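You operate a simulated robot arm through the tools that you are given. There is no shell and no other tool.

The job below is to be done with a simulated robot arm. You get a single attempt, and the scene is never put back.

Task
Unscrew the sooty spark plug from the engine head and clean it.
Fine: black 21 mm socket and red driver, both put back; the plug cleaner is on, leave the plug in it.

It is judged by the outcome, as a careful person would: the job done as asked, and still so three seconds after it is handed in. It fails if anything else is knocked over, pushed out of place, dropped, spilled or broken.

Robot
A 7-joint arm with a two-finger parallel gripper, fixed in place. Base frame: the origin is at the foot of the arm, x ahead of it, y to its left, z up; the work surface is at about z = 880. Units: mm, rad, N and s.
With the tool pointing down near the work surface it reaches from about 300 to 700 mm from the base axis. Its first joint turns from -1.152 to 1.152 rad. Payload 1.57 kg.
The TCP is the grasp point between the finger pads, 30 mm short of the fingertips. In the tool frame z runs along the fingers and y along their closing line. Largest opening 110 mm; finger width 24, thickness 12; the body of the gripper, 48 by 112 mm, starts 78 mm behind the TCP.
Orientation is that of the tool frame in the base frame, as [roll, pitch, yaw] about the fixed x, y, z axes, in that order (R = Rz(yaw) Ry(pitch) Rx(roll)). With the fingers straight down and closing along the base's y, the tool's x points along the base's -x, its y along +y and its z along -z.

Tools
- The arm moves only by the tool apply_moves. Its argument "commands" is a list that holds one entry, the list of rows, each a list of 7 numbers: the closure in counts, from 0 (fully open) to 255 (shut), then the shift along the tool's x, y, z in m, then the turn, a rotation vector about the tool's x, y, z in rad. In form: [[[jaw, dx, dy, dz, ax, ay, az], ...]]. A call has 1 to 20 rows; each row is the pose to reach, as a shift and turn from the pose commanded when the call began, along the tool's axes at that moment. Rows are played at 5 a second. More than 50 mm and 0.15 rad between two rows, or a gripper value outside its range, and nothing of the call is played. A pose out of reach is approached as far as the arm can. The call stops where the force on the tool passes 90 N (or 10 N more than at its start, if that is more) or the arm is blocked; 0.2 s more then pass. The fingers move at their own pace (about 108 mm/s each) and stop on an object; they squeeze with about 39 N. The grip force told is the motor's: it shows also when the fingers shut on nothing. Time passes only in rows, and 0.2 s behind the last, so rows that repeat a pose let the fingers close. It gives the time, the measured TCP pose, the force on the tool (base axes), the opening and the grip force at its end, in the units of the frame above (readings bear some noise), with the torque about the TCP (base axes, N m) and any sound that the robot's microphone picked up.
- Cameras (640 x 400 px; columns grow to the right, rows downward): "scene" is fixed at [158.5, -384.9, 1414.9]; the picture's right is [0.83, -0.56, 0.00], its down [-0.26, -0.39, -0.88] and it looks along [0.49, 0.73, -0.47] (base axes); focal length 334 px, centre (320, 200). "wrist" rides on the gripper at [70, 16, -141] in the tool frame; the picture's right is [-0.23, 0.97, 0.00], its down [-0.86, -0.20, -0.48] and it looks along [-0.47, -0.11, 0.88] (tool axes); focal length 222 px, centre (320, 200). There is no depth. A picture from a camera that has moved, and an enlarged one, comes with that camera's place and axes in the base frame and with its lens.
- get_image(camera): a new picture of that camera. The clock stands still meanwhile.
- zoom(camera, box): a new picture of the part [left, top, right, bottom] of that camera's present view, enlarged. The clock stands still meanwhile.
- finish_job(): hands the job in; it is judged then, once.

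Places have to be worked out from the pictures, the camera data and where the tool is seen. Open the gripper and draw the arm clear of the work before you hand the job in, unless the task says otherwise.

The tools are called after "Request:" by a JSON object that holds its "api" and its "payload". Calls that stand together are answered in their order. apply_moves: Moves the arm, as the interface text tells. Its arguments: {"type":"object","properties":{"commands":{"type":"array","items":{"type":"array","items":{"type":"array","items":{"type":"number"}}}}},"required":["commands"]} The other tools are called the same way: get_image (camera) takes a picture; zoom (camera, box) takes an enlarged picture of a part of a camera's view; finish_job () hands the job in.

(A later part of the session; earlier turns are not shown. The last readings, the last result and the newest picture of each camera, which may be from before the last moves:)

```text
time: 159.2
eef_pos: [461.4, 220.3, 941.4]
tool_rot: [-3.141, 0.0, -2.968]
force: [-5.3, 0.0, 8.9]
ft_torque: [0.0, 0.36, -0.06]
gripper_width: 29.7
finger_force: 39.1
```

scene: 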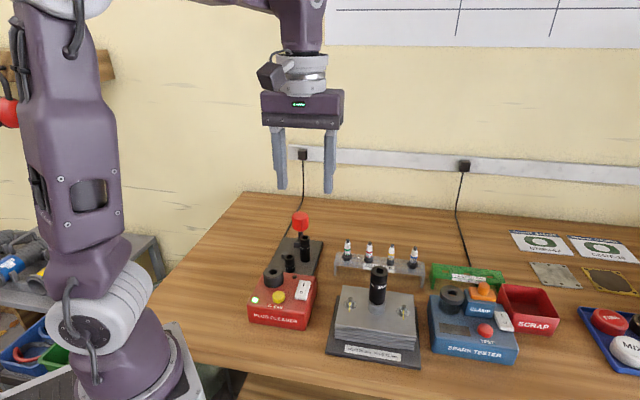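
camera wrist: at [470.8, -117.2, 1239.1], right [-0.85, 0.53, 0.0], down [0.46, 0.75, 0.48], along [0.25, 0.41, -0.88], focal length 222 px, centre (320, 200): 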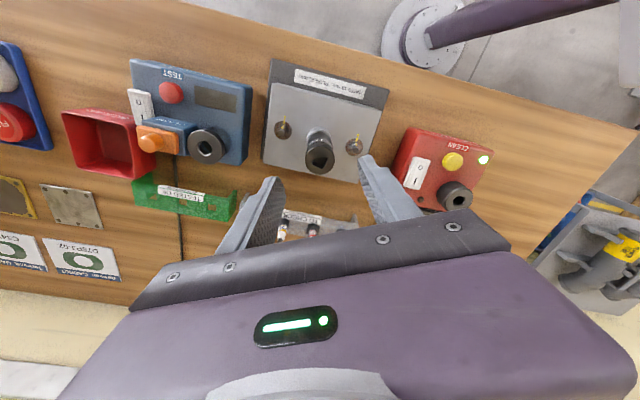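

It rests on the plate (9 N). Opening the fingers just enough to release it.

Request:
{"api": "apply_moves", "payload": {"commands": [[[255, 0, 0, -0.0005, 0, 0, 0], [190, 0, 0, -0.0005, 0, 0, 0], [165, 0, 0, -0.0005, 0, 0, 0], [145, 0, 0, -0.0005, 0, 0, 0], [145, 0, 0, -0.0005, 0, 0, 0]]]}}

Request:
{"api": "zoom", "payload": {"camera": "wrist", "box": [260, 120, 380, 240]}}

Request:
{"api": "zoom", "payload": {"camera": "scene", "box": [265, 200, 315, 270]}}

```text
time: 160.4
eef_pos: [461.8, 222.4, 940.6]
tool_rot: [3.141, -0.002, -2.97]
force: [0.0, 0.2, -0.2]
ft_torque: [-0.04, -0.01, -0.03]
gripper_width: 47.7
finger_force: 0.1
```

```text
3.33 times, centred on (320, 180) of wrist
camera zoom: at [391.4, 225.2, 1083.4], right [0.06, 1.0, 0.0], down [0.88, -0.05, 0.48], along [0.48, -0.03, -0.88], focal length 740 px, centre (320, 267)
```

zoom: 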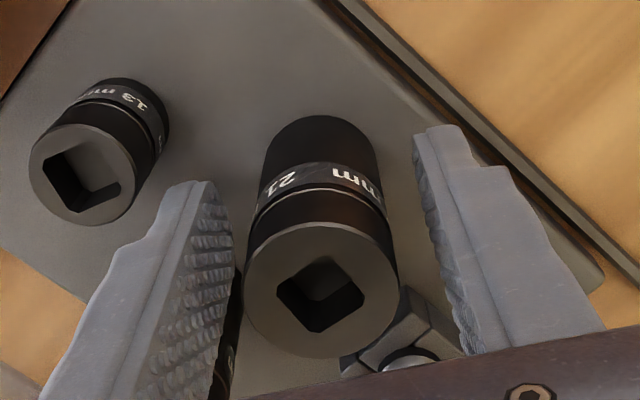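

```text
5.71 times, centred on (290, 235) of scene
camera zoom: at [158.5, -384.9, 1414.9], right [0.83, -0.56, 0.0], down [-0.26, -0.39, -0.88], along [0.49, 0.73, -0.47], focal length 1907 px, centre (491, 0)
```

zoom: 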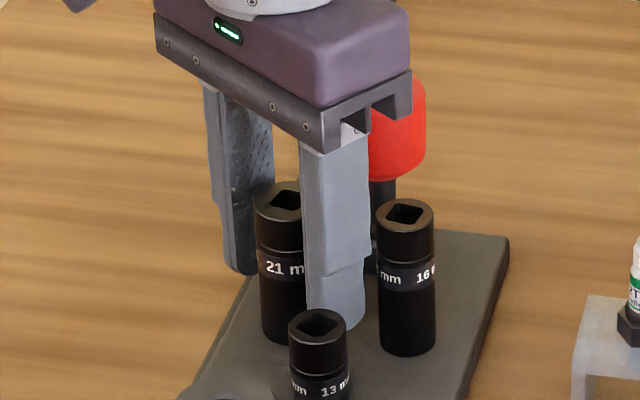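

The 21 mm socket is back on its peg. I rise and hover over the cleaner's port with the empty hand to measure it precisely before fetching the plug.

Request:
{"api": "apply_moves", "payload": {"commands": [[[145, 0, 0, -0.03, 0, 0, 0], [145, 0, 0, -0.06, 0, 0, 0], [145, 0, 0, -0.09, 0, 0, 0], [145, 0, 0, -0.1185, 0, 0, 0], [115, 0.024, -0.02, -0.1185, 0, 0, 0], [115, 0.049, -0.041, -0.1185, 0, 0, 0], [115, 0.073, -0.061, -0.1185, 0, 0, 0], [115, 0.0969, -0.0815, -0.1185, 0, 0, 0], [115, 0.0969, -0.0815, -0.1185, 0, 0, 0], [115, 0.0969, -0.0815, -0.1185, 0, 0, 0], [115, 0.0969, -0.0815, -0.1185, 0, 0, 0], [115, 0.0969, -0.0815, -0.1185, 0, 0, 0]]]}}

Request:
{"api": "get_image", "payload": {"camera": "wrist"}}

Request:
{"api": "zoom", "payload": {"camera": "wrist", "box": [290, 110, 350, 180]}}

Request:
{"api": "zoom", "payload": {"camera": "scene", "box": [240, 190, 340, 330]}}

```text
time: 163.0
eef_pos: [380.3, 124.7, 1060.2]
tool_rot: [-3.141, 0.001, -2.968]
force: [0.8, 0.0, -0.4]
ft_torque: [0.01, -0.02, 0.02]
gripper_width: 60.2
finger_force: 0.2
```

```text
taken
camera wrist: at [308.8, 127.8, 1202.2], right [0.06, 1.0, 0.0], down [0.88, -0.05, 0.48], along [0.48, -0.03, -0.88], focal length 222 px, centre (320, 200)
```

wrist: 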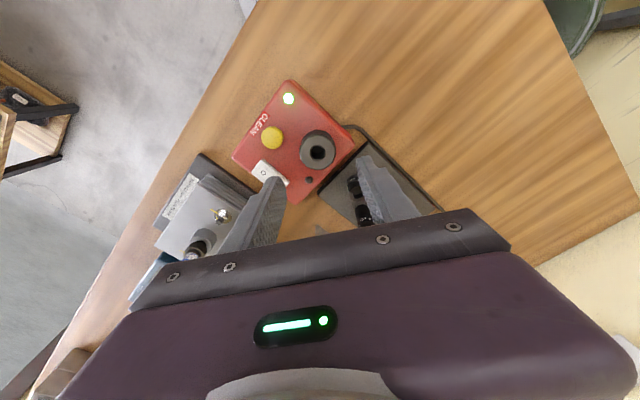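

```text
5.71 times, centred on (320, 145) of wrist
camera zoom: at [308.8, 127.8, 1202.2], right [0.06, 1.0, 0.0], down [0.88, -0.05, 0.48], along [0.48, -0.03, -0.88], focal length 1269 px, centre (320, 514)
```

zoom: 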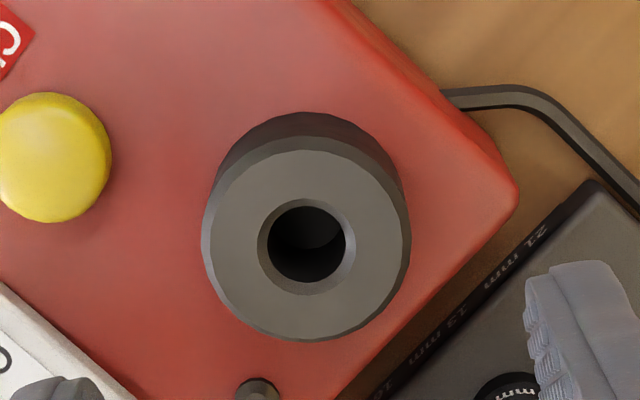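

```text
2.86 times, centred on (290, 260) of scene
camera zoom: at [158.5, -384.9, 1414.9], right [0.83, -0.56, 0.0], down [-0.26, -0.39, -0.88], along [0.49, 0.73, -0.47], focal length 953 px, centre (406, 29)
```

zoom: 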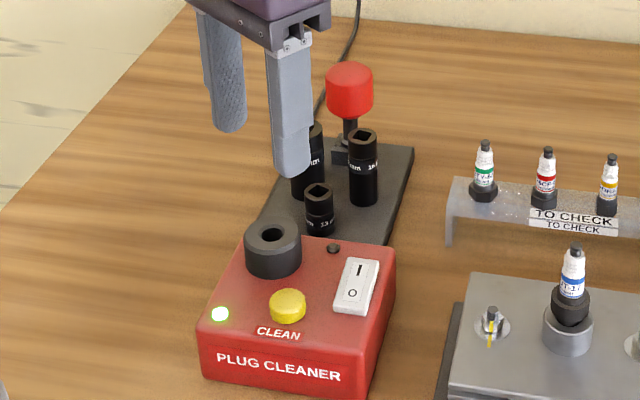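

The port hole is about 16 mm with a chamfered mouth, near (382.5, 120.5), top about z = 953. Now I go over to the plug, settle, and check the alignment.

Request:
{"api": "apply_moves", "payload": {"commands": [[[115, 0, 0, -0.03, 0, 0, 0], [115, -0.012, -0.025, -0.05, 0, 0, 0], [115, -0.027, -0.057, -0.05, 0, 0, 0], [115, -0.042, -0.089, -0.05, 0, 0, 0], [115, -0.057, -0.12, -0.05, 0, 0, 0], [115, -0.072, -0.151, -0.05, 0, 0, 0], [115, -0.085, -0.178, -0.05, 0, 0, 0], [115, -0.0952, -0.1991, -0.05, 0, 0, 0], [115, -0.0952, -0.1991, -0.05, 0, 0, 0], [115, -0.0952, -0.1991, -0.05, 0, 0, 0], [115, -0.0952, -0.1991, -0.05, 0, 0, 0], [115, -0.0952, -0.1991, -0.05, 0, 0, 0]]]}}

Request:
{"api": "zoom", "payload": {"camera": "wrist", "box": [290, 110, 350, 180]}}

Request:
{"api": "zoom", "payload": {"camera": "scene", "box": [345, 190, 415, 320]}}

```text
time: 165.6
eef_pos: [509.2, -54.4, 1110.7]
tool_rot: [-3.14, -0.001, -2.968]
force: [-0.8, 0.0, 0.5]
ft_torque: [0.0, -0.02, -0.01]
gripper_width: 60.3
finger_force: 0.1
```

```text
5.71 times, centred on (320, 145) of wrist
camera zoom: at [437.9, -50.1, 1252.7], right [0.06, 1.0, 0.0], down [0.88, -0.05, 0.48], along [0.48, -0.03, -0.88], focal length 1269 px, centre (320, 514)
```

zoom: 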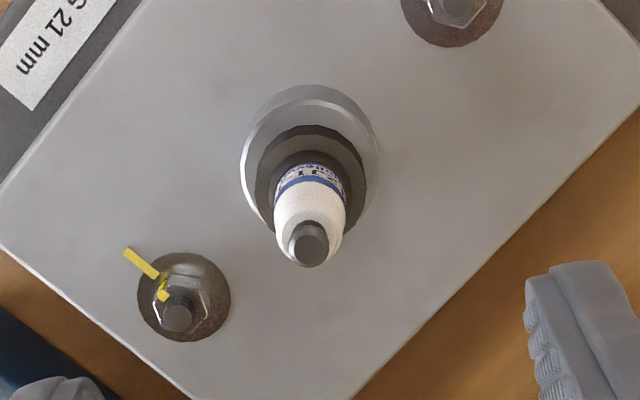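

```text
3.08 times, centred on (380, 255) of scene
camera zoom: at [158.5, -384.9, 1414.9], right [0.83, -0.56, 0.0], down [-0.26, -0.39, -0.88], along [0.49, 0.73, -0.47], focal length 1027 px, centre (135, 31)
```

zoom: 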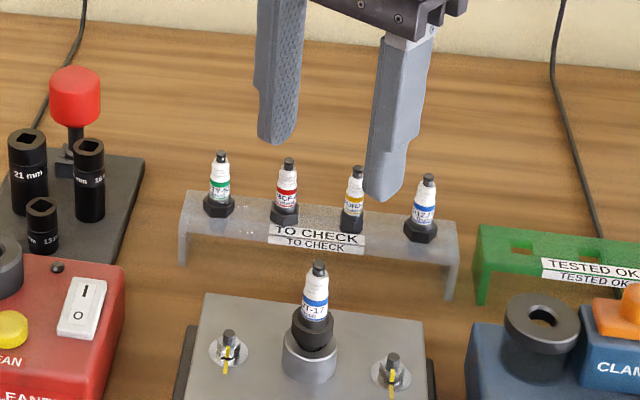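

The plug appears 2.2 mm to one side; earlier such offsets after long moves vanished on the next command. I issue a short hold and look again.

Request:
{"api": "apply_moves", "payload": {"commands": [[[115, 0, 0, 0.01, 0, 0, 0], [115, 0, 0, 0.02, 0, 0, 0], [115, 0, 0, 0.02, 0, 0, 0], [115, 0, 0, 0.02, 0, 0, 0]]]}}

Request:
{"api": "zoom", "payload": {"camera": "wrist", "box": [290, 110, 350, 180]}}

```text
time: 166.6
eef_pos: [508.5, -55.3, 1091.3]
tool_rot: [3.14, 0.0, -2.968]
force: [0.9, -0.1, -1.4]
ft_torque: [0.0, -0.01, -0.02]
gripper_width: 60.3
finger_force: 0.0
```

```text
5.71 times, centred on (320, 145) of wrist
camera zoom: at [437.3, -51.4, 1233.1], right [0.06, 1.0, 0.0], down [0.88, -0.05, 0.48], along [0.48, -0.03, -0.88], focal length 1269 px, centre (320, 514)
```

zoom: 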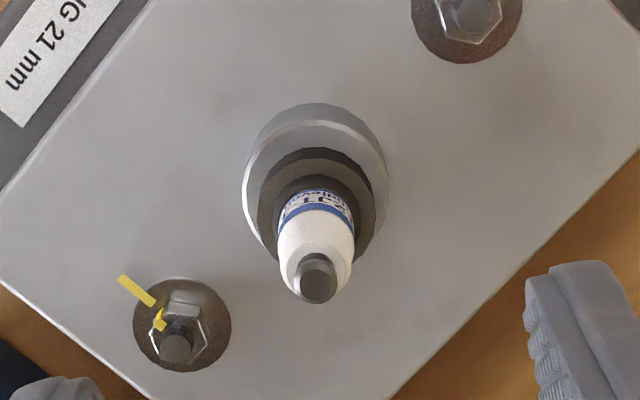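

It is converging slowly after the long move, so I hold for two seconds before judging.

Request:
{"api": "apply_moves", "payload": {"commands": [[[115, 0, 0, 0, 0, 0, 0], [115, 0, 0, 0, 0, 0, 0], [115, 0, 0, 0, 0, 0, 0], [115, 0, 0, 0, 0, 0, 0], [115, 0, 0, 0, 0, 0, 0], [115, 0, 0, 0, 0, 0, 0], [115, 0, 0, 0, 0, 0, 0], [115, 0, 0, 0, 0, 0, 0], [115, 0, 0, 0, 0, 0, 0], [115, 0, 0, 0, 0, 0, 0]]]}}

Request:
{"api": "zoom", "payload": {"camera": "wrist", "box": [290, 110, 350, 180]}}

```text
time: 168.8
eef_pos: [508.3, -55.8, 1090.8]
tool_rot: [3.141, 0.0, -2.967]
force: [0.0, 0.5, 0.8]
ft_torque: [0.02, 0.0, -0.03]
gripper_width: 60.1
finger_force: 0.0
```

```text
5.71 times, centred on (320, 145) of wrist
camera zoom: at [437.3, -51.4, 1233.2], right [0.06, 1.0, 0.0], down [0.88, -0.05, 0.48], along [0.48, -0.03, -0.88], focal length 1269 px, centre (320, 514)
```

zoom: 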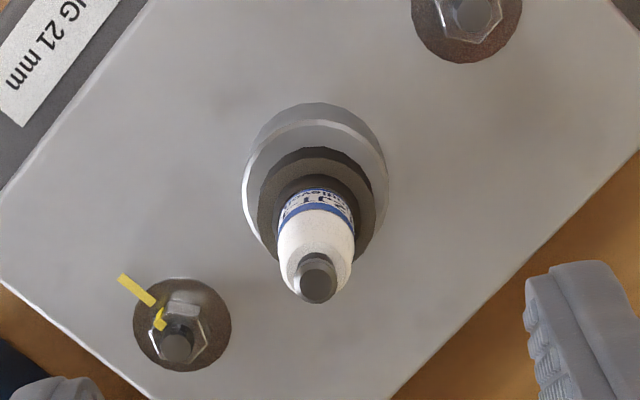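

Settled; about 0.9 mm off. I correct and descend so that the fingertips come just above the metal shoulder, around the ceramic.

Request:
{"api": "apply_moves", "payload": {"commands": [[[115, -0.0002, -0.0005, 0.015, 0, 0, 0], [115, -0.0004, -0.001, 0.035, 0, 0, 0], [115, -0.0004, -0.001, 0.055, 0, 0, 0], [115, -0.0004, -0.001, 0.072, 0, 0, 0], [115, -0.0004, -0.001, 0.084, 0, 0, 0], [115, -0.0004, -0.001, 0.084, 0, 0, 0], [115, -0.0004, -0.001, 0.084, 0, 0, 0]]]}}

Request:
{"api": "zoom", "payload": {"camera": "wrist", "box": [260, 110, 380, 240]}}

Request:
{"api": "zoom", "payload": {"camera": "scene", "box": [350, 235, 410, 320]}}

```text
time: 170.4
eef_pos: [506.9, -57.2, 1006.2]
tool_rot: [3.141, -0.001, -2.97]
force: [0.2, 0.3, 0.3]
ft_torque: [0.03, 0.0, -0.05]
gripper_width: 60.4
finger_force: 0.0
```

```text
3.08 times, centred on (320, 175) of wrist
camera zoom: at [437.7, -54.2, 1147.5], right [0.06, 1.0, 0.0], down [0.88, -0.05, 0.48], along [0.48, -0.03, -0.88], focal length 684 px, centre (320, 277)
```

zoom: 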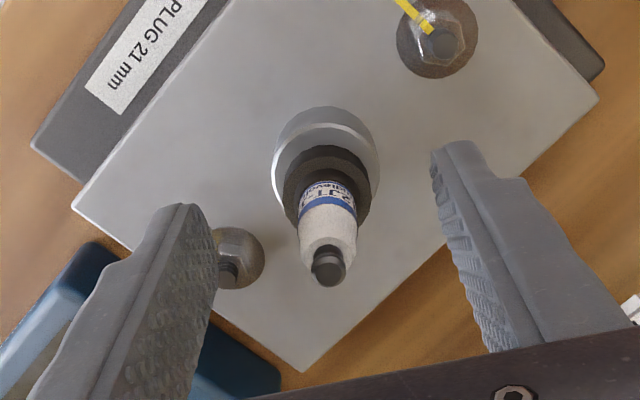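

```text
4.71 times, centred on (380, 278) of scene
camera zoom: at [158.5, -384.9, 1414.9], right [0.83, -0.56, 0.0], down [-0.26, -0.39, -0.88], along [0.49, 0.73, -0.47], focal length 1570 px, centre (38, -165)
```

zoom: 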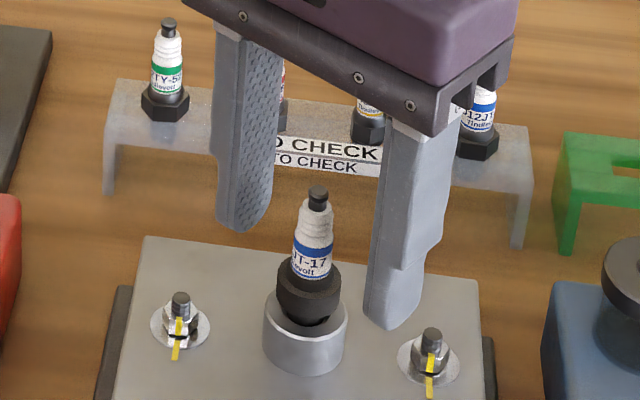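

Now the plug appears about 1.7 mm right of centre. I apply a small correction and re-check before closing.

Request:
{"api": "apply_moves", "payload": {"commands": [[[115, -0.0006, 0.0007, 0, 0, 0, 0], [115, -0.0013, 0.0015, 0.001, 0, 0, 0], [115, -0.0013, 0.0015, 0.002, 0, 0, 0], [115, -0.0013, 0.0015, 0.002, 0, 0, 0]]]}}

Request:
{"api": "zoom", "payload": {"camera": "wrist", "box": [260, 110, 380, 240]}}

Request:
{"api": "zoom", "payload": {"camera": "scene", "box": [350, 235, 410, 320]}}

```text
time: 171.4
eef_pos: [509.3, -56.0, 1003.5]
tool_rot: [3.141, 0.001, -2.97]
force: [0.7, 0.7, -0.1]
ft_torque: [-0.02, 0.0, 0.0]
gripper_width: 60.5
finger_force: 0.1
```

```text
3.08 times, centred on (320, 175) of wrist
camera zoom: at [438.9, -51.2, 1145.8], right [0.06, 1.0, 0.0], down [0.88, -0.05, 0.48], along [0.48, -0.03, -0.88], focal length 684 px, centre (320, 277)
```

zoom: 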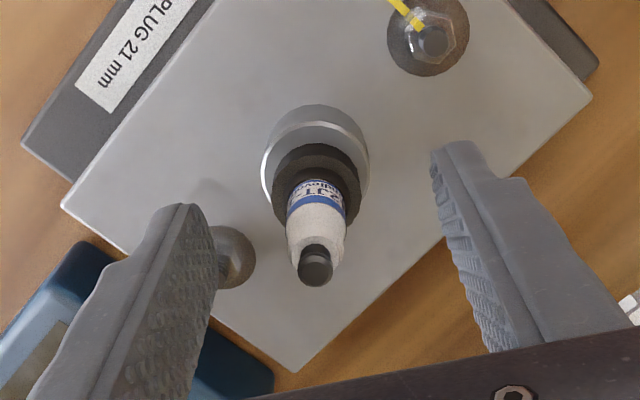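

```text
4.71 times, centred on (380, 278) of scene
camera zoom: at [158.5, -384.9, 1414.9], right [0.83, -0.56, 0.0], down [-0.26, -0.39, -0.88], along [0.49, 0.73, -0.47], focal length 1570 px, centre (38, -165)
```

zoom: 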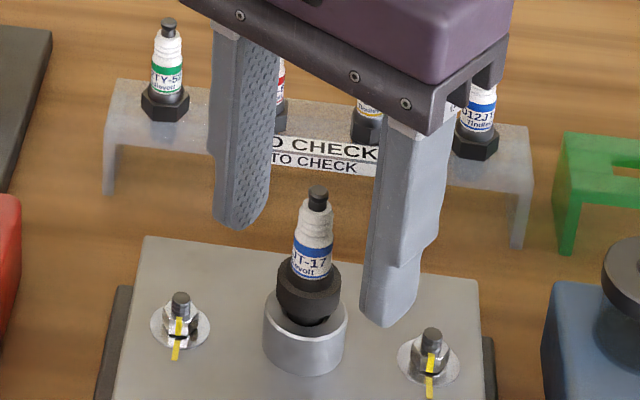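

Now 1 mm to the other side; one more fine correction.

Request:
{"api": "apply_moves", "payload": {"commands": [[[115, 0.0001, -0.0004, 0, 0, 0, 0], [115, 0.0002, -0.0008, 0, 0, 0, 0], [115, 0.0002, -0.0008, 0, 0, 0, 0]]]}}

Request:
{"api": "zoom", "payload": {"camera": "wrist", "box": [260, 110, 380, 240]}}

```text
time: 172.2
eef_pos: [510.5, -54.5, 1004.4]
tool_rot: [-3.141, 0.0, -2.97]
force: [0.3, -0.1, 0.2]
ft_torque: [-0.02, 0.04, -0.02]
gripper_width: 60.6
finger_force: 0.0
```

```text
3.08 times, centred on (320, 175) of wrist
camera zoom: at [439.6, -52.1, 1145.9], right [0.06, 1.0, 0.0], down [0.88, -0.05, 0.48], along [0.48, -0.03, -0.88], focal length 684 px, centre (320, 277)
```

zoom: 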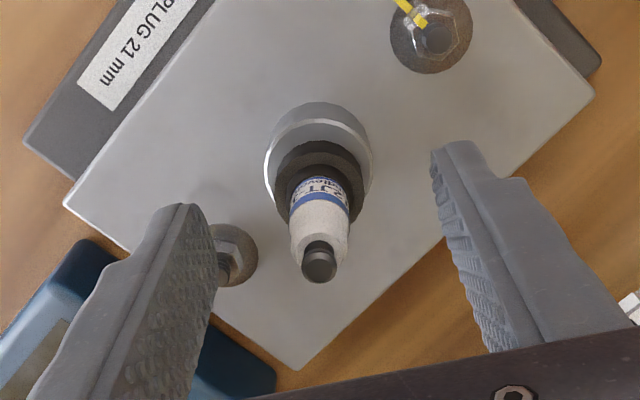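

Centred. Closing on the ceramic.

Request:
{"api": "apply_moves", "payload": {"commands": [[[170, 0, 0, 0, 0, 0, 0], [200, 0, 0, 0, 0, 0, 0], [230, 0, 0, 0, 0, 0, 0], [255, 0, 0, 0, 0, 0, 0], [255, 0, 0, 0, 0, 0, 0]]]}}

Request:
{"api": "zoom", "payload": {"camera": "scene", "box": [350, 235, 410, 320]}}

Request:
{"api": "zoom", "payload": {"camera": "wrist", "box": [260, 110, 380, 240]}}

```text
time: 173.4
eef_pos: [510.8, -56.6, 1004.5]
tool_rot: [3.141, -0.001, -2.969]
force: [0.0, 0.0, 0.4]
ft_torque: [-0.01, -0.03, -0.01]
gripper_width: 13.5
finger_force: 30.0
```

```text
4.71 times, centred on (380, 278) of scene
camera zoom: at [158.5, -384.9, 1414.9], right [0.83, -0.56, 0.0], down [-0.26, -0.39, -0.88], along [0.49, 0.73, -0.47], focal length 1570 px, centre (38, -165)
```

zoom: 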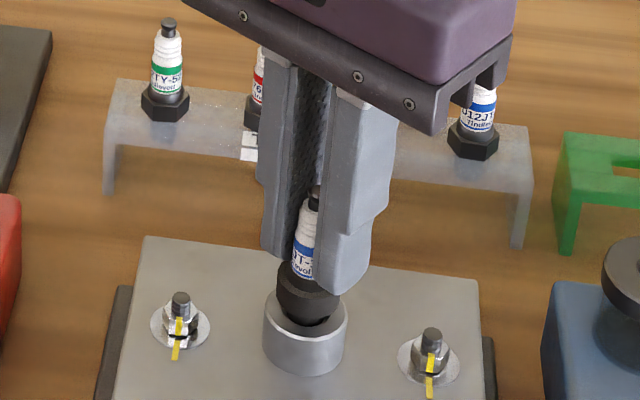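

```text
3.08 times, centred on (320, 175) of wrist
camera zoom: at [439.6, -52.1, 1145.9], right [0.06, 1.0, 0.0], down [0.88, -0.05, 0.48], along [0.48, -0.03, -0.88], focal length 684 px, centre (320, 277)
```

zoom: 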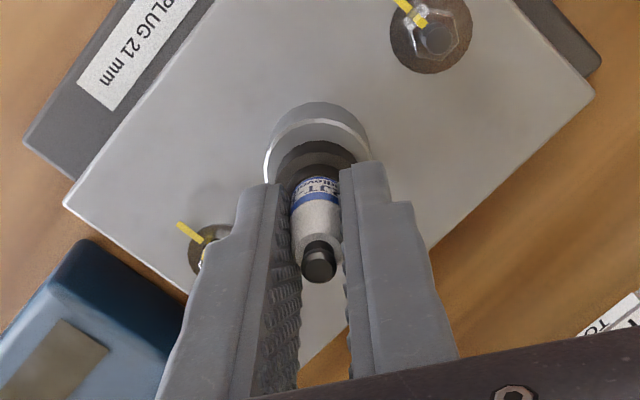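

Gripped at 13.5 mm on the ceramic. I raise slowly, watching for any pull that would mean the thread still holds.

Request:
{"api": "apply_moves", "payload": {"commands": [[[255, 0, 0, -0.001, 0, 0, 0], [255, 0, 0, -0.002, 0, 0, 0], [255, 0, 0, -0.003, 0, 0, 0], [255, 0, 0, -0.004, 0, 0, 0], [255, 0, 0, -0.004, 0, 0, 0]]]}}

Request:
{"api": "zoom", "payload": {"camera": "scene", "box": [350, 235, 410, 320]}}

```text
time: 174.6
eef_pos: [510.2, -55.0, 1008.4]
tool_rot: [3.141, 0.001, -2.97]
force: [-0.6, -0.3, -0.9]
ft_torque: [0.02, 0.02, 0.01]
gripper_width: 13.5
finger_force: 30.2
```

```text
4.71 times, centred on (380, 278) of scene
camera zoom: at [158.5, -384.9, 1414.9], right [0.83, -0.56, 0.0], down [-0.26, -0.39, -0.88], along [0.49, 0.73, -0.47], focal length 1570 px, centre (38, -165)
```

zoom: 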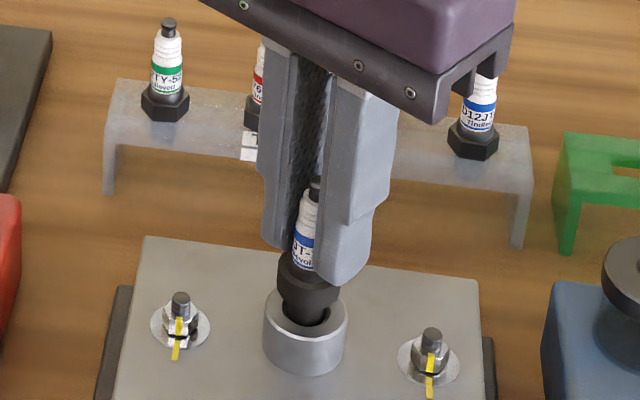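

It comes up freely. I lift it out fully and look at it.

Request:
{"api": "apply_moves", "payload": {"commands": [[[255, 0, 0, -0.004, 0, 0, 0], [255, 0, 0, -0.009, 0, 0, 0], [255, 0, 0, -0.015, 0, 0, 0], [255, 0, 0, -0.022, 0, 0, 0], [255, 0, 0, -0.03, 0, 0, 0], [255, 0, 0, -0.042, 0, 0, 0], [255, 0, 0, -0.06, 0, 0, 0], [255, 0, 0, -0.08, 0, 0, 0], [255, 0, 0, -0.08, 0, 0, 0]]]}}

Request:
{"api": "zoom", "payload": {"camera": "scene", "box": [350, 200, 410, 320]}}

Request:
{"api": "zoom", "payload": {"camera": "scene", "box": [362, 235, 402, 285]}}

Request:
{"api": "zoom", "payload": {"camera": "wrist", "box": [270, 90, 370, 210]}}

```text
time: 176.6
eef_pos: [508.9, -57.1, 1088.2]
tool_rot: [-3.141, 0.0, -2.968]
force: [-0.5, 0.5, -0.6]
ft_torque: [0.01, 0.02, 0.02]
gripper_width: 13.7
finger_force: 30.5
```

```text
3.33 times, centred on (380, 260) of scene
camera zoom: at [158.5, -384.9, 1414.9], right [0.83, -0.56, 0.0], down [-0.26, -0.39, -0.88], along [0.49, 0.73, -0.47], focal length 1112 px, centre (120, 0)
```

zoom: 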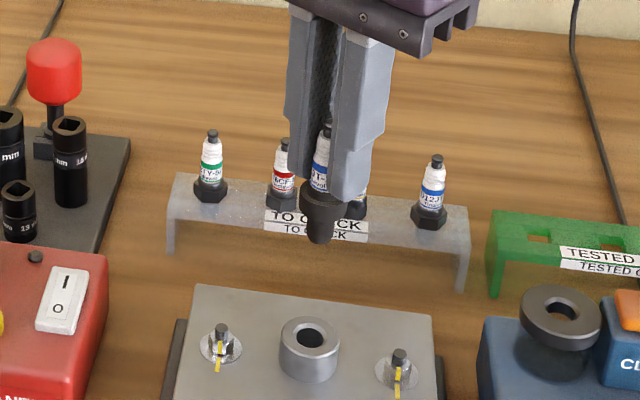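

```text
8.00 times, centred on (382, 260) of scene
camera zoom: at [158.5, -384.9, 1414.9], right [0.83, -0.56, 0.0], down [-0.26, -0.39, -0.88], along [0.49, 0.73, -0.47], focal length 2669 px, centre (-176, -280)
```

zoom: 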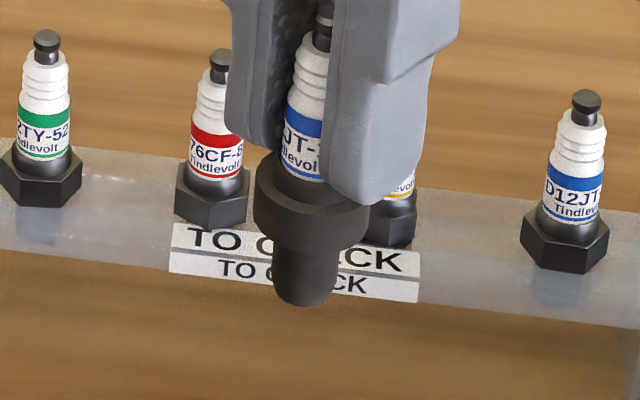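

```text
3.33 times, centred on (320, 150) of wrist
camera zoom: at [438.3, -52.2, 1230.6], right [0.06, 1.0, 0.0], down [0.88, -0.05, 0.48], along [0.48, -0.03, -0.88], focal length 740 px, centre (320, 367)
```

zoom: 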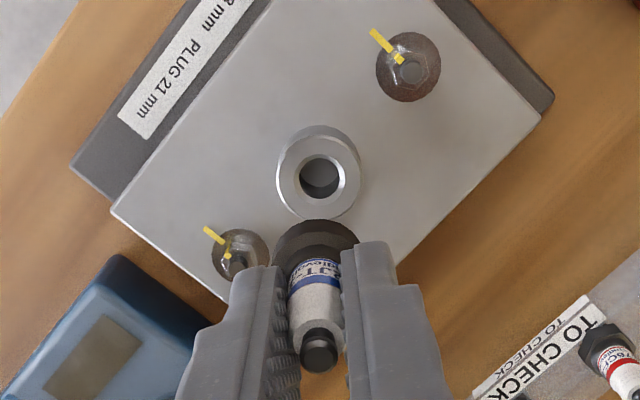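

The plug is out, upright in the grip, threads black with soot. I carry it over to the cleaner's port and stop with its tip about 20 mm above the hole.

Request:
{"api": "apply_moves", "payload": {"commands": [[[255, 0.008, 0.016, 0, 0, 0, 0], [255, 0.02, 0.041, 0, 0, 0, 0], [255, 0.032, 0.066, 0, 0, 0, 0], [255, 0.044, 0.091, 0, 0, 0, 0], [255, 0.056, 0.116, 0, 0, 0, 0], [255, 0.068, 0.141, 0, 0, 0, 0], [255, 0.08, 0.166, 0, 0, 0, 0], [255, 0.09, 0.187, 0, 0, 0, 0], [255, 0.0945, 0.196, 0, 0, 0, 0], [255, 0.0945, 0.196, 0.015, 0, 0, 0], [255, 0.0945, 0.196, 0.03, 0, 0, 0], [255, 0.0945, 0.196, 0.045, 0, 0, 0], [255, 0.0945, 0.196, 0.045, 0, 0, 0], [255, 0.0945, 0.196, 0.045, 0, 0, 0]]]}}

Request:
{"api": "zoom", "payload": {"camera": "wrist", "box": [270, 90, 370, 210]}}

Request:
{"api": "zoom", "payload": {"camera": "scene", "box": [240, 210, 320, 320]}}

Request:
{"api": "zoom", "payload": {"camera": "scene", "box": [255, 235, 295, 290]}}

```text
time: 179.6
eef_pos: [383.6, 122.1, 1043.2]
tool_rot: [-3.141, 0.0, -2.97]
force: [-0.5, 0.0, -0.3]
ft_torque: [0.01, -0.03, 0.0]
gripper_width: 13.9
finger_force: 29.9
```

```text
3.33 times, centred on (320, 150) of wrist
camera zoom: at [312.8, 125.4, 1185.0], right [0.06, 1.0, 0.0], down [0.88, -0.05, 0.48], along [0.48, -0.03, -0.88], focal length 740 px, centre (320, 367)
```

zoom: 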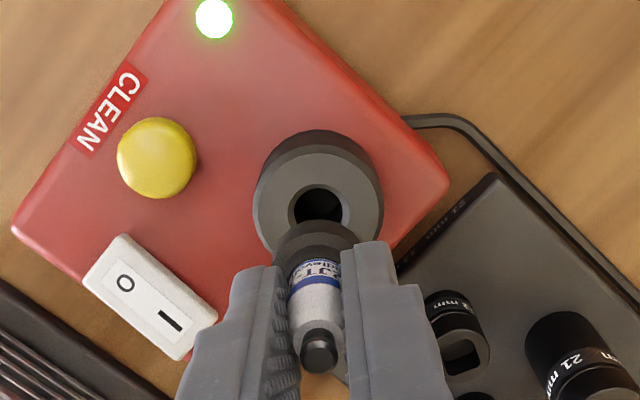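

```text
3.64 times, centred on (280, 265) of scene
camera zoom: at [158.5, -384.9, 1414.9], right [0.83, -0.56, 0.0], down [-0.26, -0.39, -0.88], along [0.49, 0.73, -0.47], focal length 1213 px, centre (466, -36)
```

zoom: 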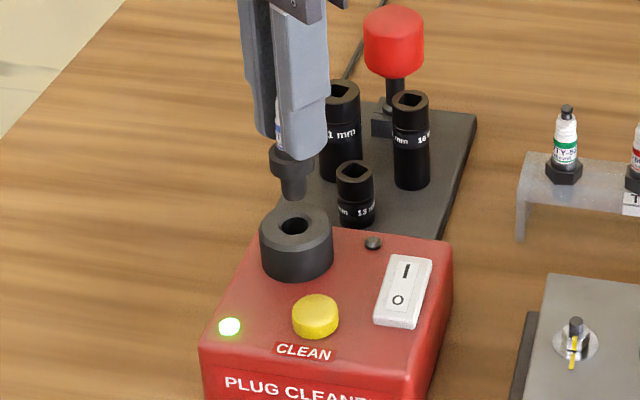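

```text
7.27 times, centred on (275, 262) of scene
camera zoom: at [158.5, -384.9, 1414.9], right [0.83, -0.56, 0.0], down [-0.26, -0.39, -0.88], along [0.49, 0.73, -0.47], focal length 2427 px, centre (647, -254)
```

zoom: 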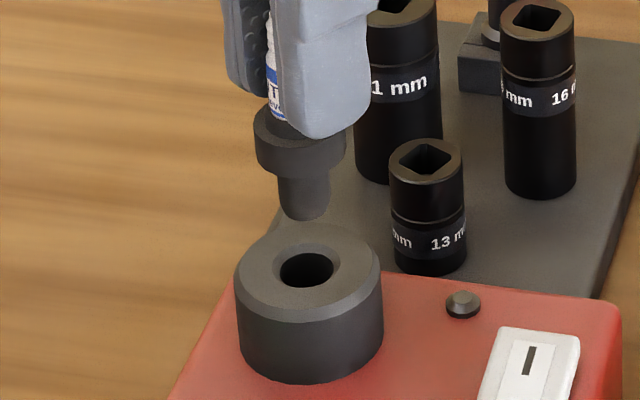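

Scene: lateral error only about 0.5 mm. Zooming in the wrist view for the other direction.

Request:
{"api": "zoom", "payload": {"camera": "wrist", "box": [298, 120, 342, 170]}}

Request:
{"api": "zoom", "payload": {"camera": "scene", "box": [263, 250, 287, 278]}}

```text
8.00 times, centred on (320, 145) of wrist
camera zoom: at [312.8, 125.4, 1185.0], right [0.06, 1.0, 0.0], down [0.88, -0.05, 0.48], along [0.48, -0.03, -0.88], focal length 1777 px, centre (320, 640)
```

zoom: 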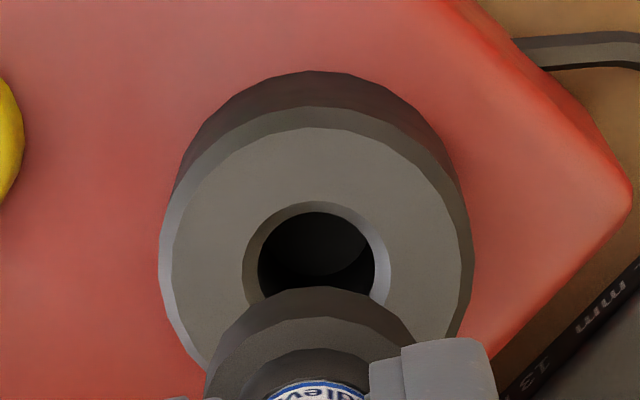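

```text
14.29 times, centred on (275, 264) of scene
camera zoom: at [158.5, -384.9, 1414.9], right [0.83, -0.56, 0.0], down [-0.26, -0.39, -0.88], along [0.49, 0.73, -0.47], focal length 4767 px, centre (963, -714)
```

zoom: 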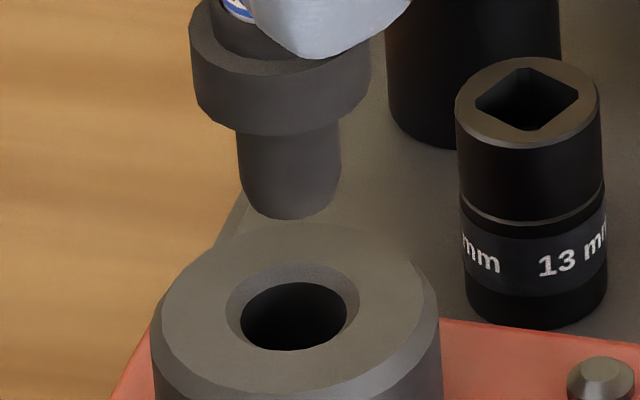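

The plug is within about a millimetre of the hole's axis. I correct 0.7 mm each way and lower the tip to just above the hole.

Request:
{"api": "apply_moves", "payload": {"commands": [[[255, 0.0004, 0.0004, 0.003, 0, 0, 0], [255, 0.0007, 0.0007, 0.009, 0, 0, 0], [255, 0.0007, 0.0007, 0.015, 0, 0, 0], [255, 0.0007, 0.0007, 0.019, 0, 0, 0], [255, 0.0007, 0.0007, 0.019, 0, 0, 0]]]}}

Request:
{"api": "zoom", "payload": {"camera": "scene", "box": [263, 250, 287, 278]}}

Request:
{"api": "zoom", "payload": {"camera": "wrist", "box": [298, 120, 342, 170]}}

```text
time: 180.8
eef_pos: [382.8, 121.4, 1023.7]
tool_rot: [3.141, -0.001, -2.969]
force: [0.2, -0.4, -0.1]
ft_torque: [0.0, -0.02, 0.01]
gripper_width: 13.4
finger_force: 29.8
```

```text
14.29 times, centred on (275, 264) of scene
camera zoom: at [158.5, -384.9, 1414.9], right [0.83, -0.56, 0.0], down [-0.26, -0.39, -0.88], along [0.49, 0.73, -0.47], focal length 4767 px, centre (963, -714)
```

zoom: 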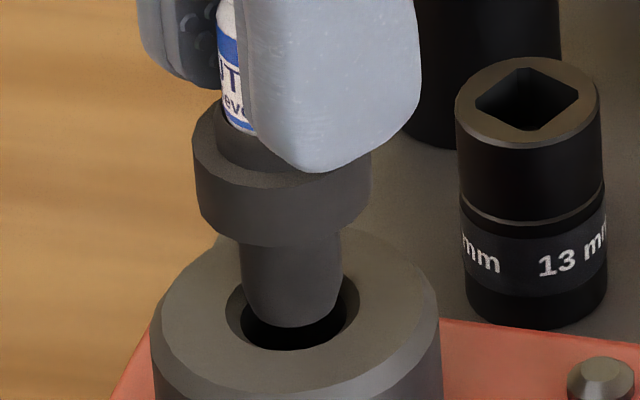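

```text
8.00 times, centred on (320, 145) of wrist
camera zoom: at [311.9, 125.5, 1165.8], right [0.06, 1.0, 0.0], down [0.88, -0.05, 0.48], along [0.48, -0.03, -0.88], focal length 1777 px, centre (320, 640)
```

zoom: 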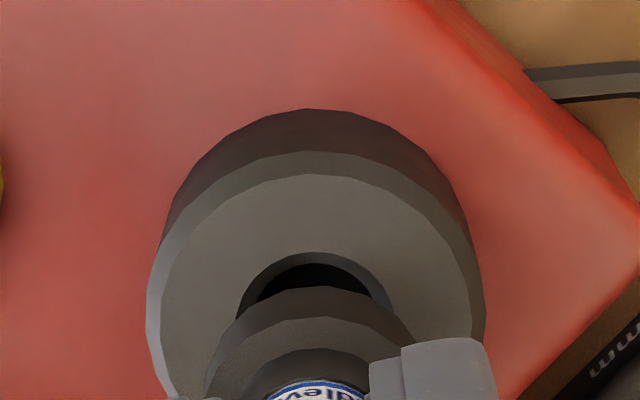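

Aligned in the scene view; a 0.4 mm nudge sideways and I lower the threads into the port, watching the force.

Request:
{"api": "apply_moves", "payload": {"commands": [[[255, 0, 0.0004, 0.002, 0, 0, 0], [255, 0, 0.0004, 0.004, 0, 0, 0], [255, 0, 0.0004, 0.006, 0, 0, 0], [255, 0, 0.0004, 0.008, 0, 0, 0], [255, 0, 0.0004, 0.01, 0, 0, 0], [255, 0, 0.0004, 0.01, 0, 0, 0]]]}}

Request:
{"api": "zoom", "payload": {"camera": "scene", "box": [263, 245, 287, 278]}}

```text
time: 182.2
eef_pos: [383.1, 121.9, 1013.0]
tool_rot: [3.141, -0.001, -2.969]
force: [1.0, -0.7, -1.3]
ft_torque: [-0.02, 0.01, 0.01]
gripper_width: 13.6
finger_force: 30.0
```

```text
12.12 times, centred on (275, 262) of scene
camera zoom: at [158.5, -384.9, 1414.9], right [0.83, -0.56, 0.0], down [-0.26, -0.39, -0.88], along [0.49, 0.73, -0.47], focal length 4044 px, centre (866, -546)
```

zoom: 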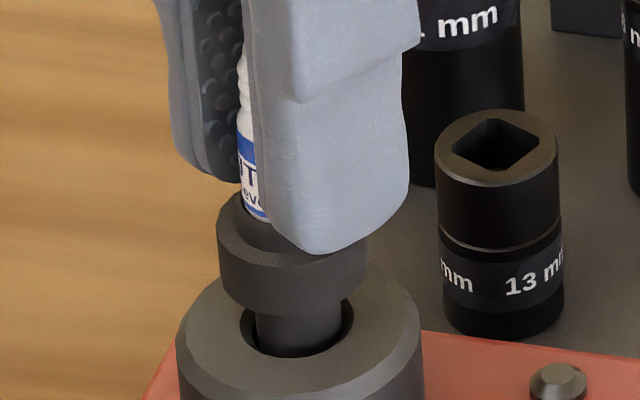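

The threads are going into the hole with no contact force. Continuing down until the plug seats.

Request:
{"api": "apply_moves", "payload": {"commands": [[[255, 0, 0, 0.0015, 0, 0, 0], [255, 0, 0, 0.003, 0, 0, 0], [255, 0, 0, 0.0045, 0, 0, 0], [255, 0, 0, 0.006, 0, 0, 0], [255, 0, 0, 0.006, 0, 0, 0]]]}}

Request:
{"api": "apply_moves", "payload": {"commands": [[[255, 0, 0, 0.001, 0, 0, 0], [255, 0, 0, 0.002, 0, 0, 0], [255, 0, 0, 0.003, 0, 0, 0], [255, 0, 0, 0.003, 0, 0, 0]]]}}

Request:
{"api": "zoom", "payload": {"camera": "scene", "box": [263, 245, 287, 278]}}

```text
time: 183.4
eef_pos: [382.8, 122.1, 1008.1]
tool_rot: [3.14, 0.001, -2.967]
force: [-2.2, -3.4, 0.5]
ft_torque: [-0.16, 0.05, 0.01]
gripper_width: 13.3
finger_force: 30.1
```

```text
time: 184.4
eef_pos: [383.5, 123.1, 1005.0]
tool_rot: [3.141, 0.0, -2.97]
force: [-1.4, -2.6, 0.4]
ft_torque: [-0.12, 0.07, 0.0]
gripper_width: 13.6
finger_force: 30.1
```

```text
12.12 times, centred on (275, 262) of scene
camera zoom: at [158.4, -385.0, 1414.9], right [0.83, -0.56, 0.0], down [-0.26, -0.39, -0.88], along [0.49, 0.73, -0.47], focal length 4044 px, centre (866, -546)
```

zoom: 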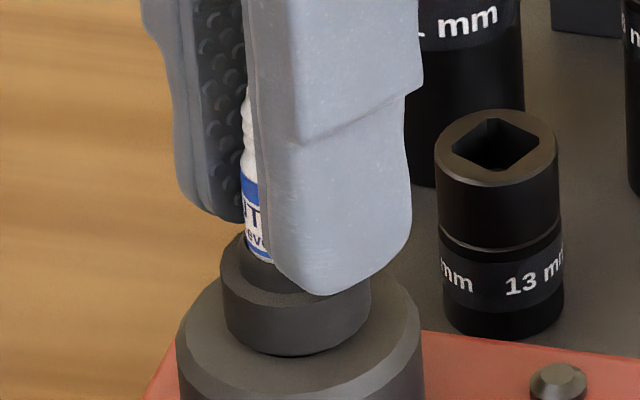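

Slight side contact, nearly seated. Lowering the last couple of millimetres.

Request:
{"api": "apply_moves", "payload": {"commands": [[[255, 0.0003, -0.0003, 0.001, 0, 0, 0], [255, 0.0003, -0.0003, 0.002, 0, 0, 0], [255, 0.0003, -0.0003, 0.002, 0, 0, 0]]]}}

Request:
{"api": "zoom", "payload": {"camera": "scene", "box": [263, 245, 287, 278]}}

```text
time: 185.2
eef_pos: [383.1, 121.5, 1004.1]
tool_rot: [-3.141, 0.0, -2.971]
force: [0.8, -0.1, 0.3]
ft_torque: [-0.03, 0.01, -0.01]
gripper_width: 13.6
finger_force: 30.7
```

```text
12.12 times, centred on (275, 262) of scene
camera zoom: at [158.5, -384.9, 1414.9], right [0.83, -0.56, 0.0], down [-0.26, -0.39, -0.88], along [0.49, 0.73, -0.47], focal length 4044 px, centre (866, -546)
```

zoom: 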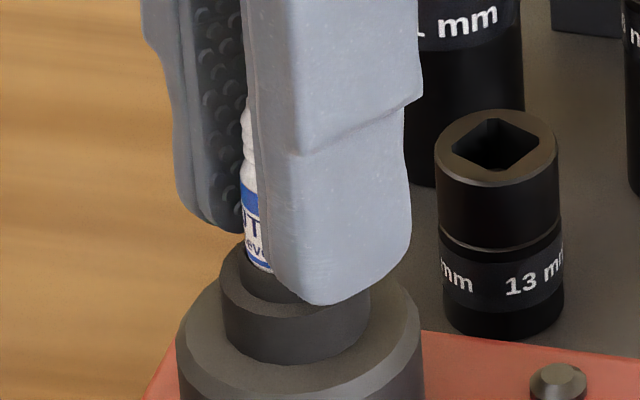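

Still no vertical contact; continuing in 1 mm steps.

Request:
{"api": "apply_moves", "payload": {"commands": [[[255, 0, 0, 0.001, 0, 0, 0], [255, 0, 0, 0.001, 0, 0, 0]]]}}

Request:
{"api": "apply_moves", "payload": {"commands": [[[255, 0, 0, 0.001, 0, 0, 0], [255, 0, 0, 0.001, 0, 0, 0]]]}}

Request:
{"api": "zoom", "payload": {"camera": "scene", "box": [263, 245, 287, 278]}}

```text
time: 185.8
eef_pos: [382.6, 121.5, 1003.3]
tool_rot: [-3.142, 0.001, -2.966]
force: [-1.7, 1.7, 16.4]
ft_torque: [0.09, 0.06, 0.02]
gripper_width: 13.6
finger_force: 29.9
```

```text
time: 186.4
eef_pos: [382.5, 121.4, 1001.9]
tool_rot: [3.14, 0.002, -2.968]
force: [0.3, 0.8, 23.6]
ft_torque: [0.09, -0.05, -0.01]
gripper_width: 13.5
finger_force: 29.8
```

```text
12.12 times, centred on (275, 262) of scene
camera zoom: at [158.2, -385.0, 1414.9], right [0.83, -0.56, 0.0], down [-0.26, -0.39, -0.88], along [0.49, 0.73, -0.47], focal length 4044 px, centre (866, -546)
```

zoom: 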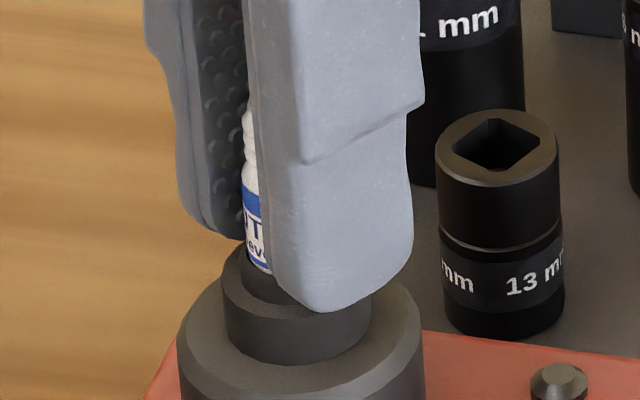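

The plug is seated in the port (reaction 16–24 N). I ease off the push and open the fingers.

Request:
{"api": "apply_moves", "payload": {"commands": [[[255, 0, 0, -0.0013, 0, 0, 0], [235, 0, 0, -0.0013, 0, 0, 0], [215, 0, 0, -0.0013, 0, 0, 0], [190, 0, 0, -0.0013, 0, 0, 0], [150, 0, 0, -0.0013, 0, 0, 0], [115, 0, 0, -0.0013, 0, 0, 0], [115, 0, 0, -0.0013, 0, 0, 0]]]}}

Request:
{"api": "zoom", "payload": {"camera": "scene", "box": [245, 225, 305, 310]}}

Request:
{"api": "zoom", "payload": {"camera": "wrist", "box": [260, 110, 380, 240]}}

```text
time: 188.0
eef_pos: [381.7, 121.5, 1002.8]
tool_rot: [3.142, 0.0, -2.969]
force: [-0.7, 0.5, 0.7]
ft_torque: [-0.01, -0.04, 0.0]
gripper_width: 60.4
finger_force: 0.0
```

```text
4.71 times, centred on (275, 268) of scene
camera zoom: at [158.5, -384.9, 1414.9], right [0.83, -0.56, 0.0], down [-0.26, -0.39, -0.88], along [0.49, 0.73, -0.47], focal length 1570 px, centre (532, -118)
```

zoom: 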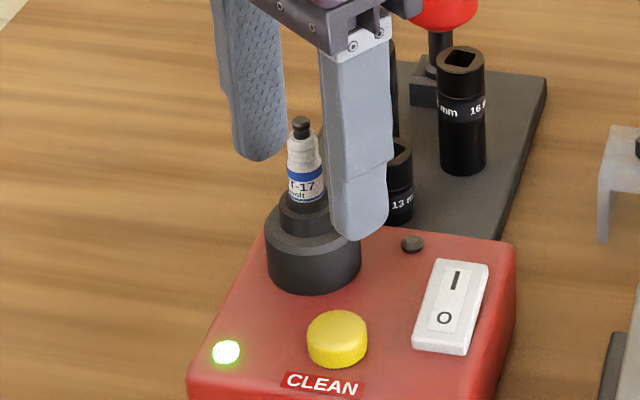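

```text
3.08 times, centred on (320, 175) of wrist
camera zoom: at [311.3, 125.9, 1144.5], right [0.06, 1.0, 0.0], down [0.88, -0.05, 0.48], along [0.48, -0.03, -0.88], focal length 684 px, centre (320, 277)
```

zoom: 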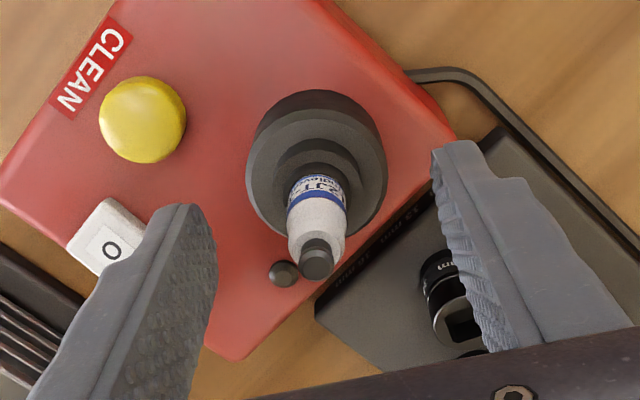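

The plug stands in the port. Triangulating the yellow CLEAN button gives (364.5, 69), top near z = 943, well apart from the rocker switch. I rise clear, close the fingers and hover over the button.

Request:
{"api": "apply_moves", "payload": {"commands": [[[115, 0, 0, -0.02, 0, 0, 0], [115, 0, 0, -0.045, 0, 0, 0], [115, 0, 0, -0.065, 0, 0, 0], [115, 0, 0, -0.075, 0, 0, 0], [180, 0.006, -0.012, -0.075, 0, 0, 0], [255, 0.013, -0.024, -0.075, 0, 0, 0], [255, 0.019, -0.036, -0.075, 0, 0, 0], [255, 0.0258, -0.0482, -0.075, 0, 0, 0], [255, 0.0258, -0.0482, -0.065, 0, 0, 0], [255, 0.0258, -0.0482, -0.065, 0, 0, 0], [255, 0.0258, -0.0482, -0.065, 0, 0, 0]]]}}

Request:
{"api": "zoom", "payload": {"camera": "wrist", "box": [260, 90, 380, 210]}}

Request:
{"api": "zoom", "payload": {"camera": "scene", "box": [235, 200, 325, 330]}}

```text
time: 190.4
eef_pos: [364.8, 69.6, 1068.1]
tool_rot: [3.141, 0.0, -2.971]
force: [1.3, 0.0, 0.1]
ft_torque: [0.0, 0.0, -0.02]
gripper_width: 0.0
finger_force: 20.6
```

```text
3.33 times, centred on (320, 150) of wrist
camera zoom: at [293.9, 73.2, 1209.4], right [0.06, 1.0, 0.0], down [0.88, -0.05, 0.48], along [0.48, -0.03, -0.88], focal length 740 px, centre (320, 367)
```

zoom: 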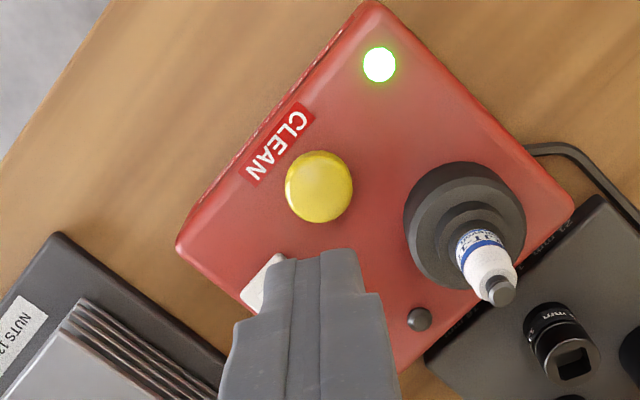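

```text
3.08 times, centred on (280, 265) of scene
camera zoom: at [158.5, -384.9, 1414.9], right [0.83, -0.56, 0.0], down [-0.26, -0.39, -0.88], along [0.49, 0.73, -0.47], focal length 1027 px, centre (443, 0)
```

zoom: 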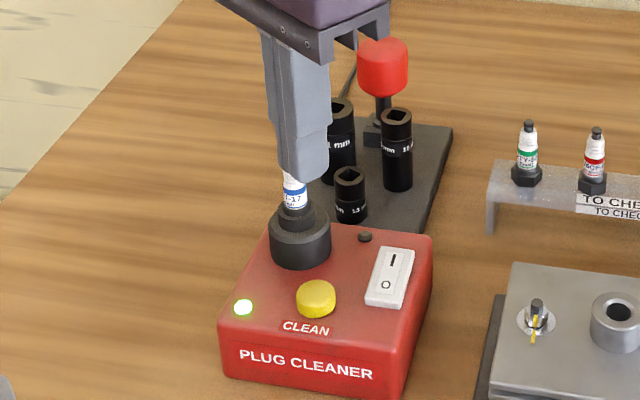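

Aligned over the button within about a millimetre. I lower to just above it and look.

Request:
{"api": "apply_moves", "payload": {"commands": [[[255, 0.001, -0.0005, 0.025, 0, 0, 0], [255, 0.001, -0.0005, 0.05, 0, 0, 0], [255, 0.001, -0.0005, 0.07, 0, 0, 0], [255, 0.001, -0.0005, 0.083, 0, 0, 0], [255, 0.001, -0.0005, 0.088, 0, 0, 0], [255, 0.001, -0.0005, 0.088, 0, 0, 0]]]}}

Request:
{"api": "zoom", "payload": {"camera": "scene", "box": [240, 225, 320, 325]}}

Request:
{"api": "zoom", "payload": {"camera": "wrist", "box": [260, 110, 400, 230]}}

```text
time: 191.8
eef_pos: [364.3, 69.9, 978.6]
tool_rot: [3.141, -0.001, -2.967]
force: [0.3, 0.4, 0.0]
ft_torque: [0.01, -0.03, -0.04]
gripper_width: 0.0
finger_force: 21.2
```

```text
4.00 times, centred on (280, 275) of scene
camera zoom: at [158.5, -384.9, 1414.9], right [0.83, -0.56, 0.0], down [-0.26, -0.39, -0.88], along [0.49, 0.73, -0.47], focal length 1335 px, centre (480, -100)
```

zoom: 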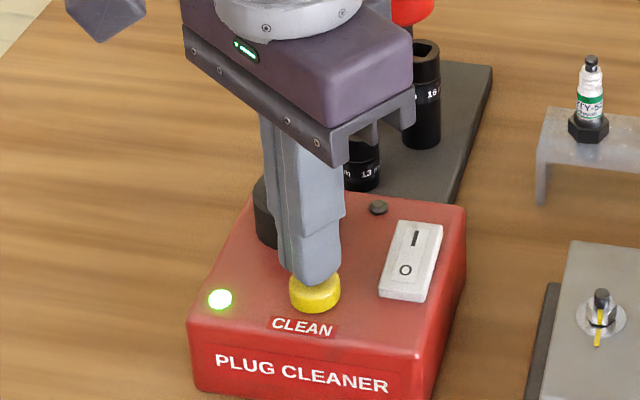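

```text
3.33 times, centred on (330, 170) of wrist
camera zoom: at [293.6, 72.7, 1121.1], right [0.06, 1.0, 0.0], down [0.88, -0.05, 0.48], along [0.48, -0.03, -0.88], focal length 740 px, centre (287, 300)
```

zoom: 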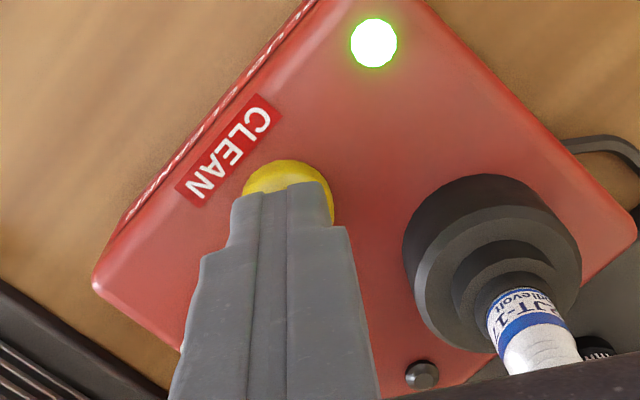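

Fingertips are right over the button with plenty of clearance to the plug. Pressing down in 1 mm steps.

Request:
{"api": "apply_moves", "payload": {"commands": [[[255, 0, 0, 0.001, 0, 0, 0], [255, 0, 0, 0.002, 0, 0, 0], [255, 0, 0, 0.003, 0, 0, 0], [255, 0, 0, 0.004, 0, 0, 0], [255, 0, 0, 0.004, 0, 0, 0]]]}}

Request:
{"api": "apply_moves", "payload": {"commands": [[[255, 0, 0, 0.001, 0, 0, 0], [255, 0, 0, 0.002, 0, 0, 0], [255, 0, 0, 0.003, 0, 0, 0], [255, 0, 0, 0.003, 0, 0, 0]]]}}

```text
time: 193.0
eef_pos: [364.1, 68.6, 975.3]
tool_rot: [3.14, 0.0, -2.968]
force: [-0.1, 0.0, 1.1]
ft_torque: [0.0, 0.0, -0.02]
gripper_width: 0.0
finger_force: 21.0
```

```text
time: 194.0
eef_pos: [364.4, 69.3, 972.5]
tool_rot: [-3.14, 0.0, -2.968]
force: [0.1, -0.5, 1.4]
ft_torque: [0.04, 0.03, 0.01]
gripper_width: 0.2
finger_force: 21.8
```

Only about 1 N so far. Continuing gently.

Request:
{"api": "apply_moves", "payload": {"commands": [[[255, 0, 0, 0.001, 0, 0, 0], [255, 0, 0, 0.002, 0, 0, 0], [255, 0, 0, 0.002, 0, 0, 0]]]}}

Request:
{"api": "zoom", "payload": {"camera": "scene", "box": [250, 260, 310, 320]}}

```text
time: 194.8
eef_pos: [363.1, 69.5, 969.6]
tool_rot: [3.141, -0.001, -2.969]
force: [0.7, 0.4, 2.8]
ft_torque: [0.0, -0.04, -0.01]
gripper_width: 0.2
finger_force: 20.9
heard: click
```

```text
6.67 times, centred on (280, 290) of scene
camera zoom: at [158.5, -384.9, 1414.9], right [0.83, -0.56, 0.0], down [-0.26, -0.39, -0.88], along [0.49, 0.73, -0.47], focal length 2224 px, centre (587, -400)
```

zoom: 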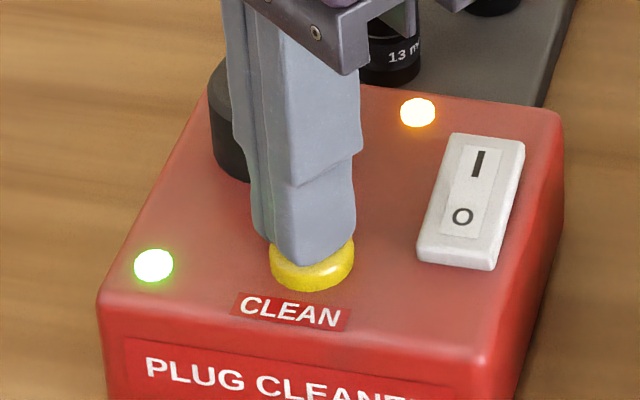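

A click, and the amber lamp lit: the cleaner has started. I hold for a few seconds and watch the lamp.

Request:
{"api": "apply_moves", "payload": {"commands": [[[255, 0, 0, 0, 0, 0, 0], [255, 0, 0, 0, 0, 0, 0], [255, 0, 0, 0, 0, 0, 0], [255, 0, 0, 0, 0, 0, 0], [255, 0, 0, 0, 0, 0, 0], [255, 0, 0, 0, 0, 0, 0], [255, 0, 0, 0, 0, 0, 0], [255, 0, 0, 0, 0, 0, 0], [255, 0, 0, 0, 0, 0, 0], [255, 0, 0, 0, 0, 0, 0]]]}}

Request:
{"api": "zoom", "payload": {"camera": "scene", "box": [250, 260, 310, 320]}}

```text
time: 197.0
eef_pos: [364.0, 70.1, 971.0]
tool_rot: [3.141, -0.001, -2.97]
force: [0.8, -0.3, 2.2]
ft_torque: [0.0, -0.04, 0.01]
gripper_width: 0.0
finger_force: 21.6
```

```text
6.67 times, centred on (280, 290) of scene
camera zoom: at [158.5, -384.9, 1414.9], right [0.83, -0.56, 0.0], down [-0.26, -0.39, -0.88], along [0.49, 0.73, -0.47], focal length 2224 px, centre (587, -400)
```

zoom: 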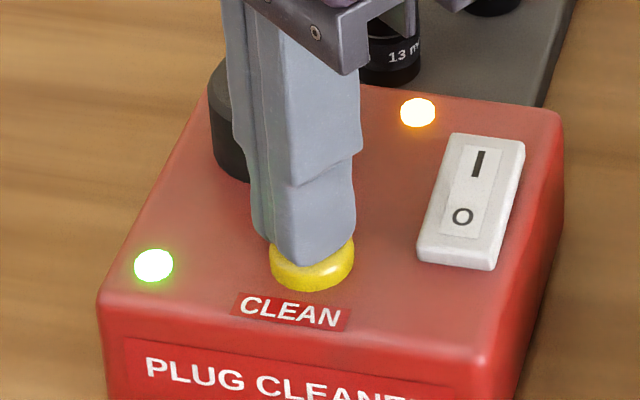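

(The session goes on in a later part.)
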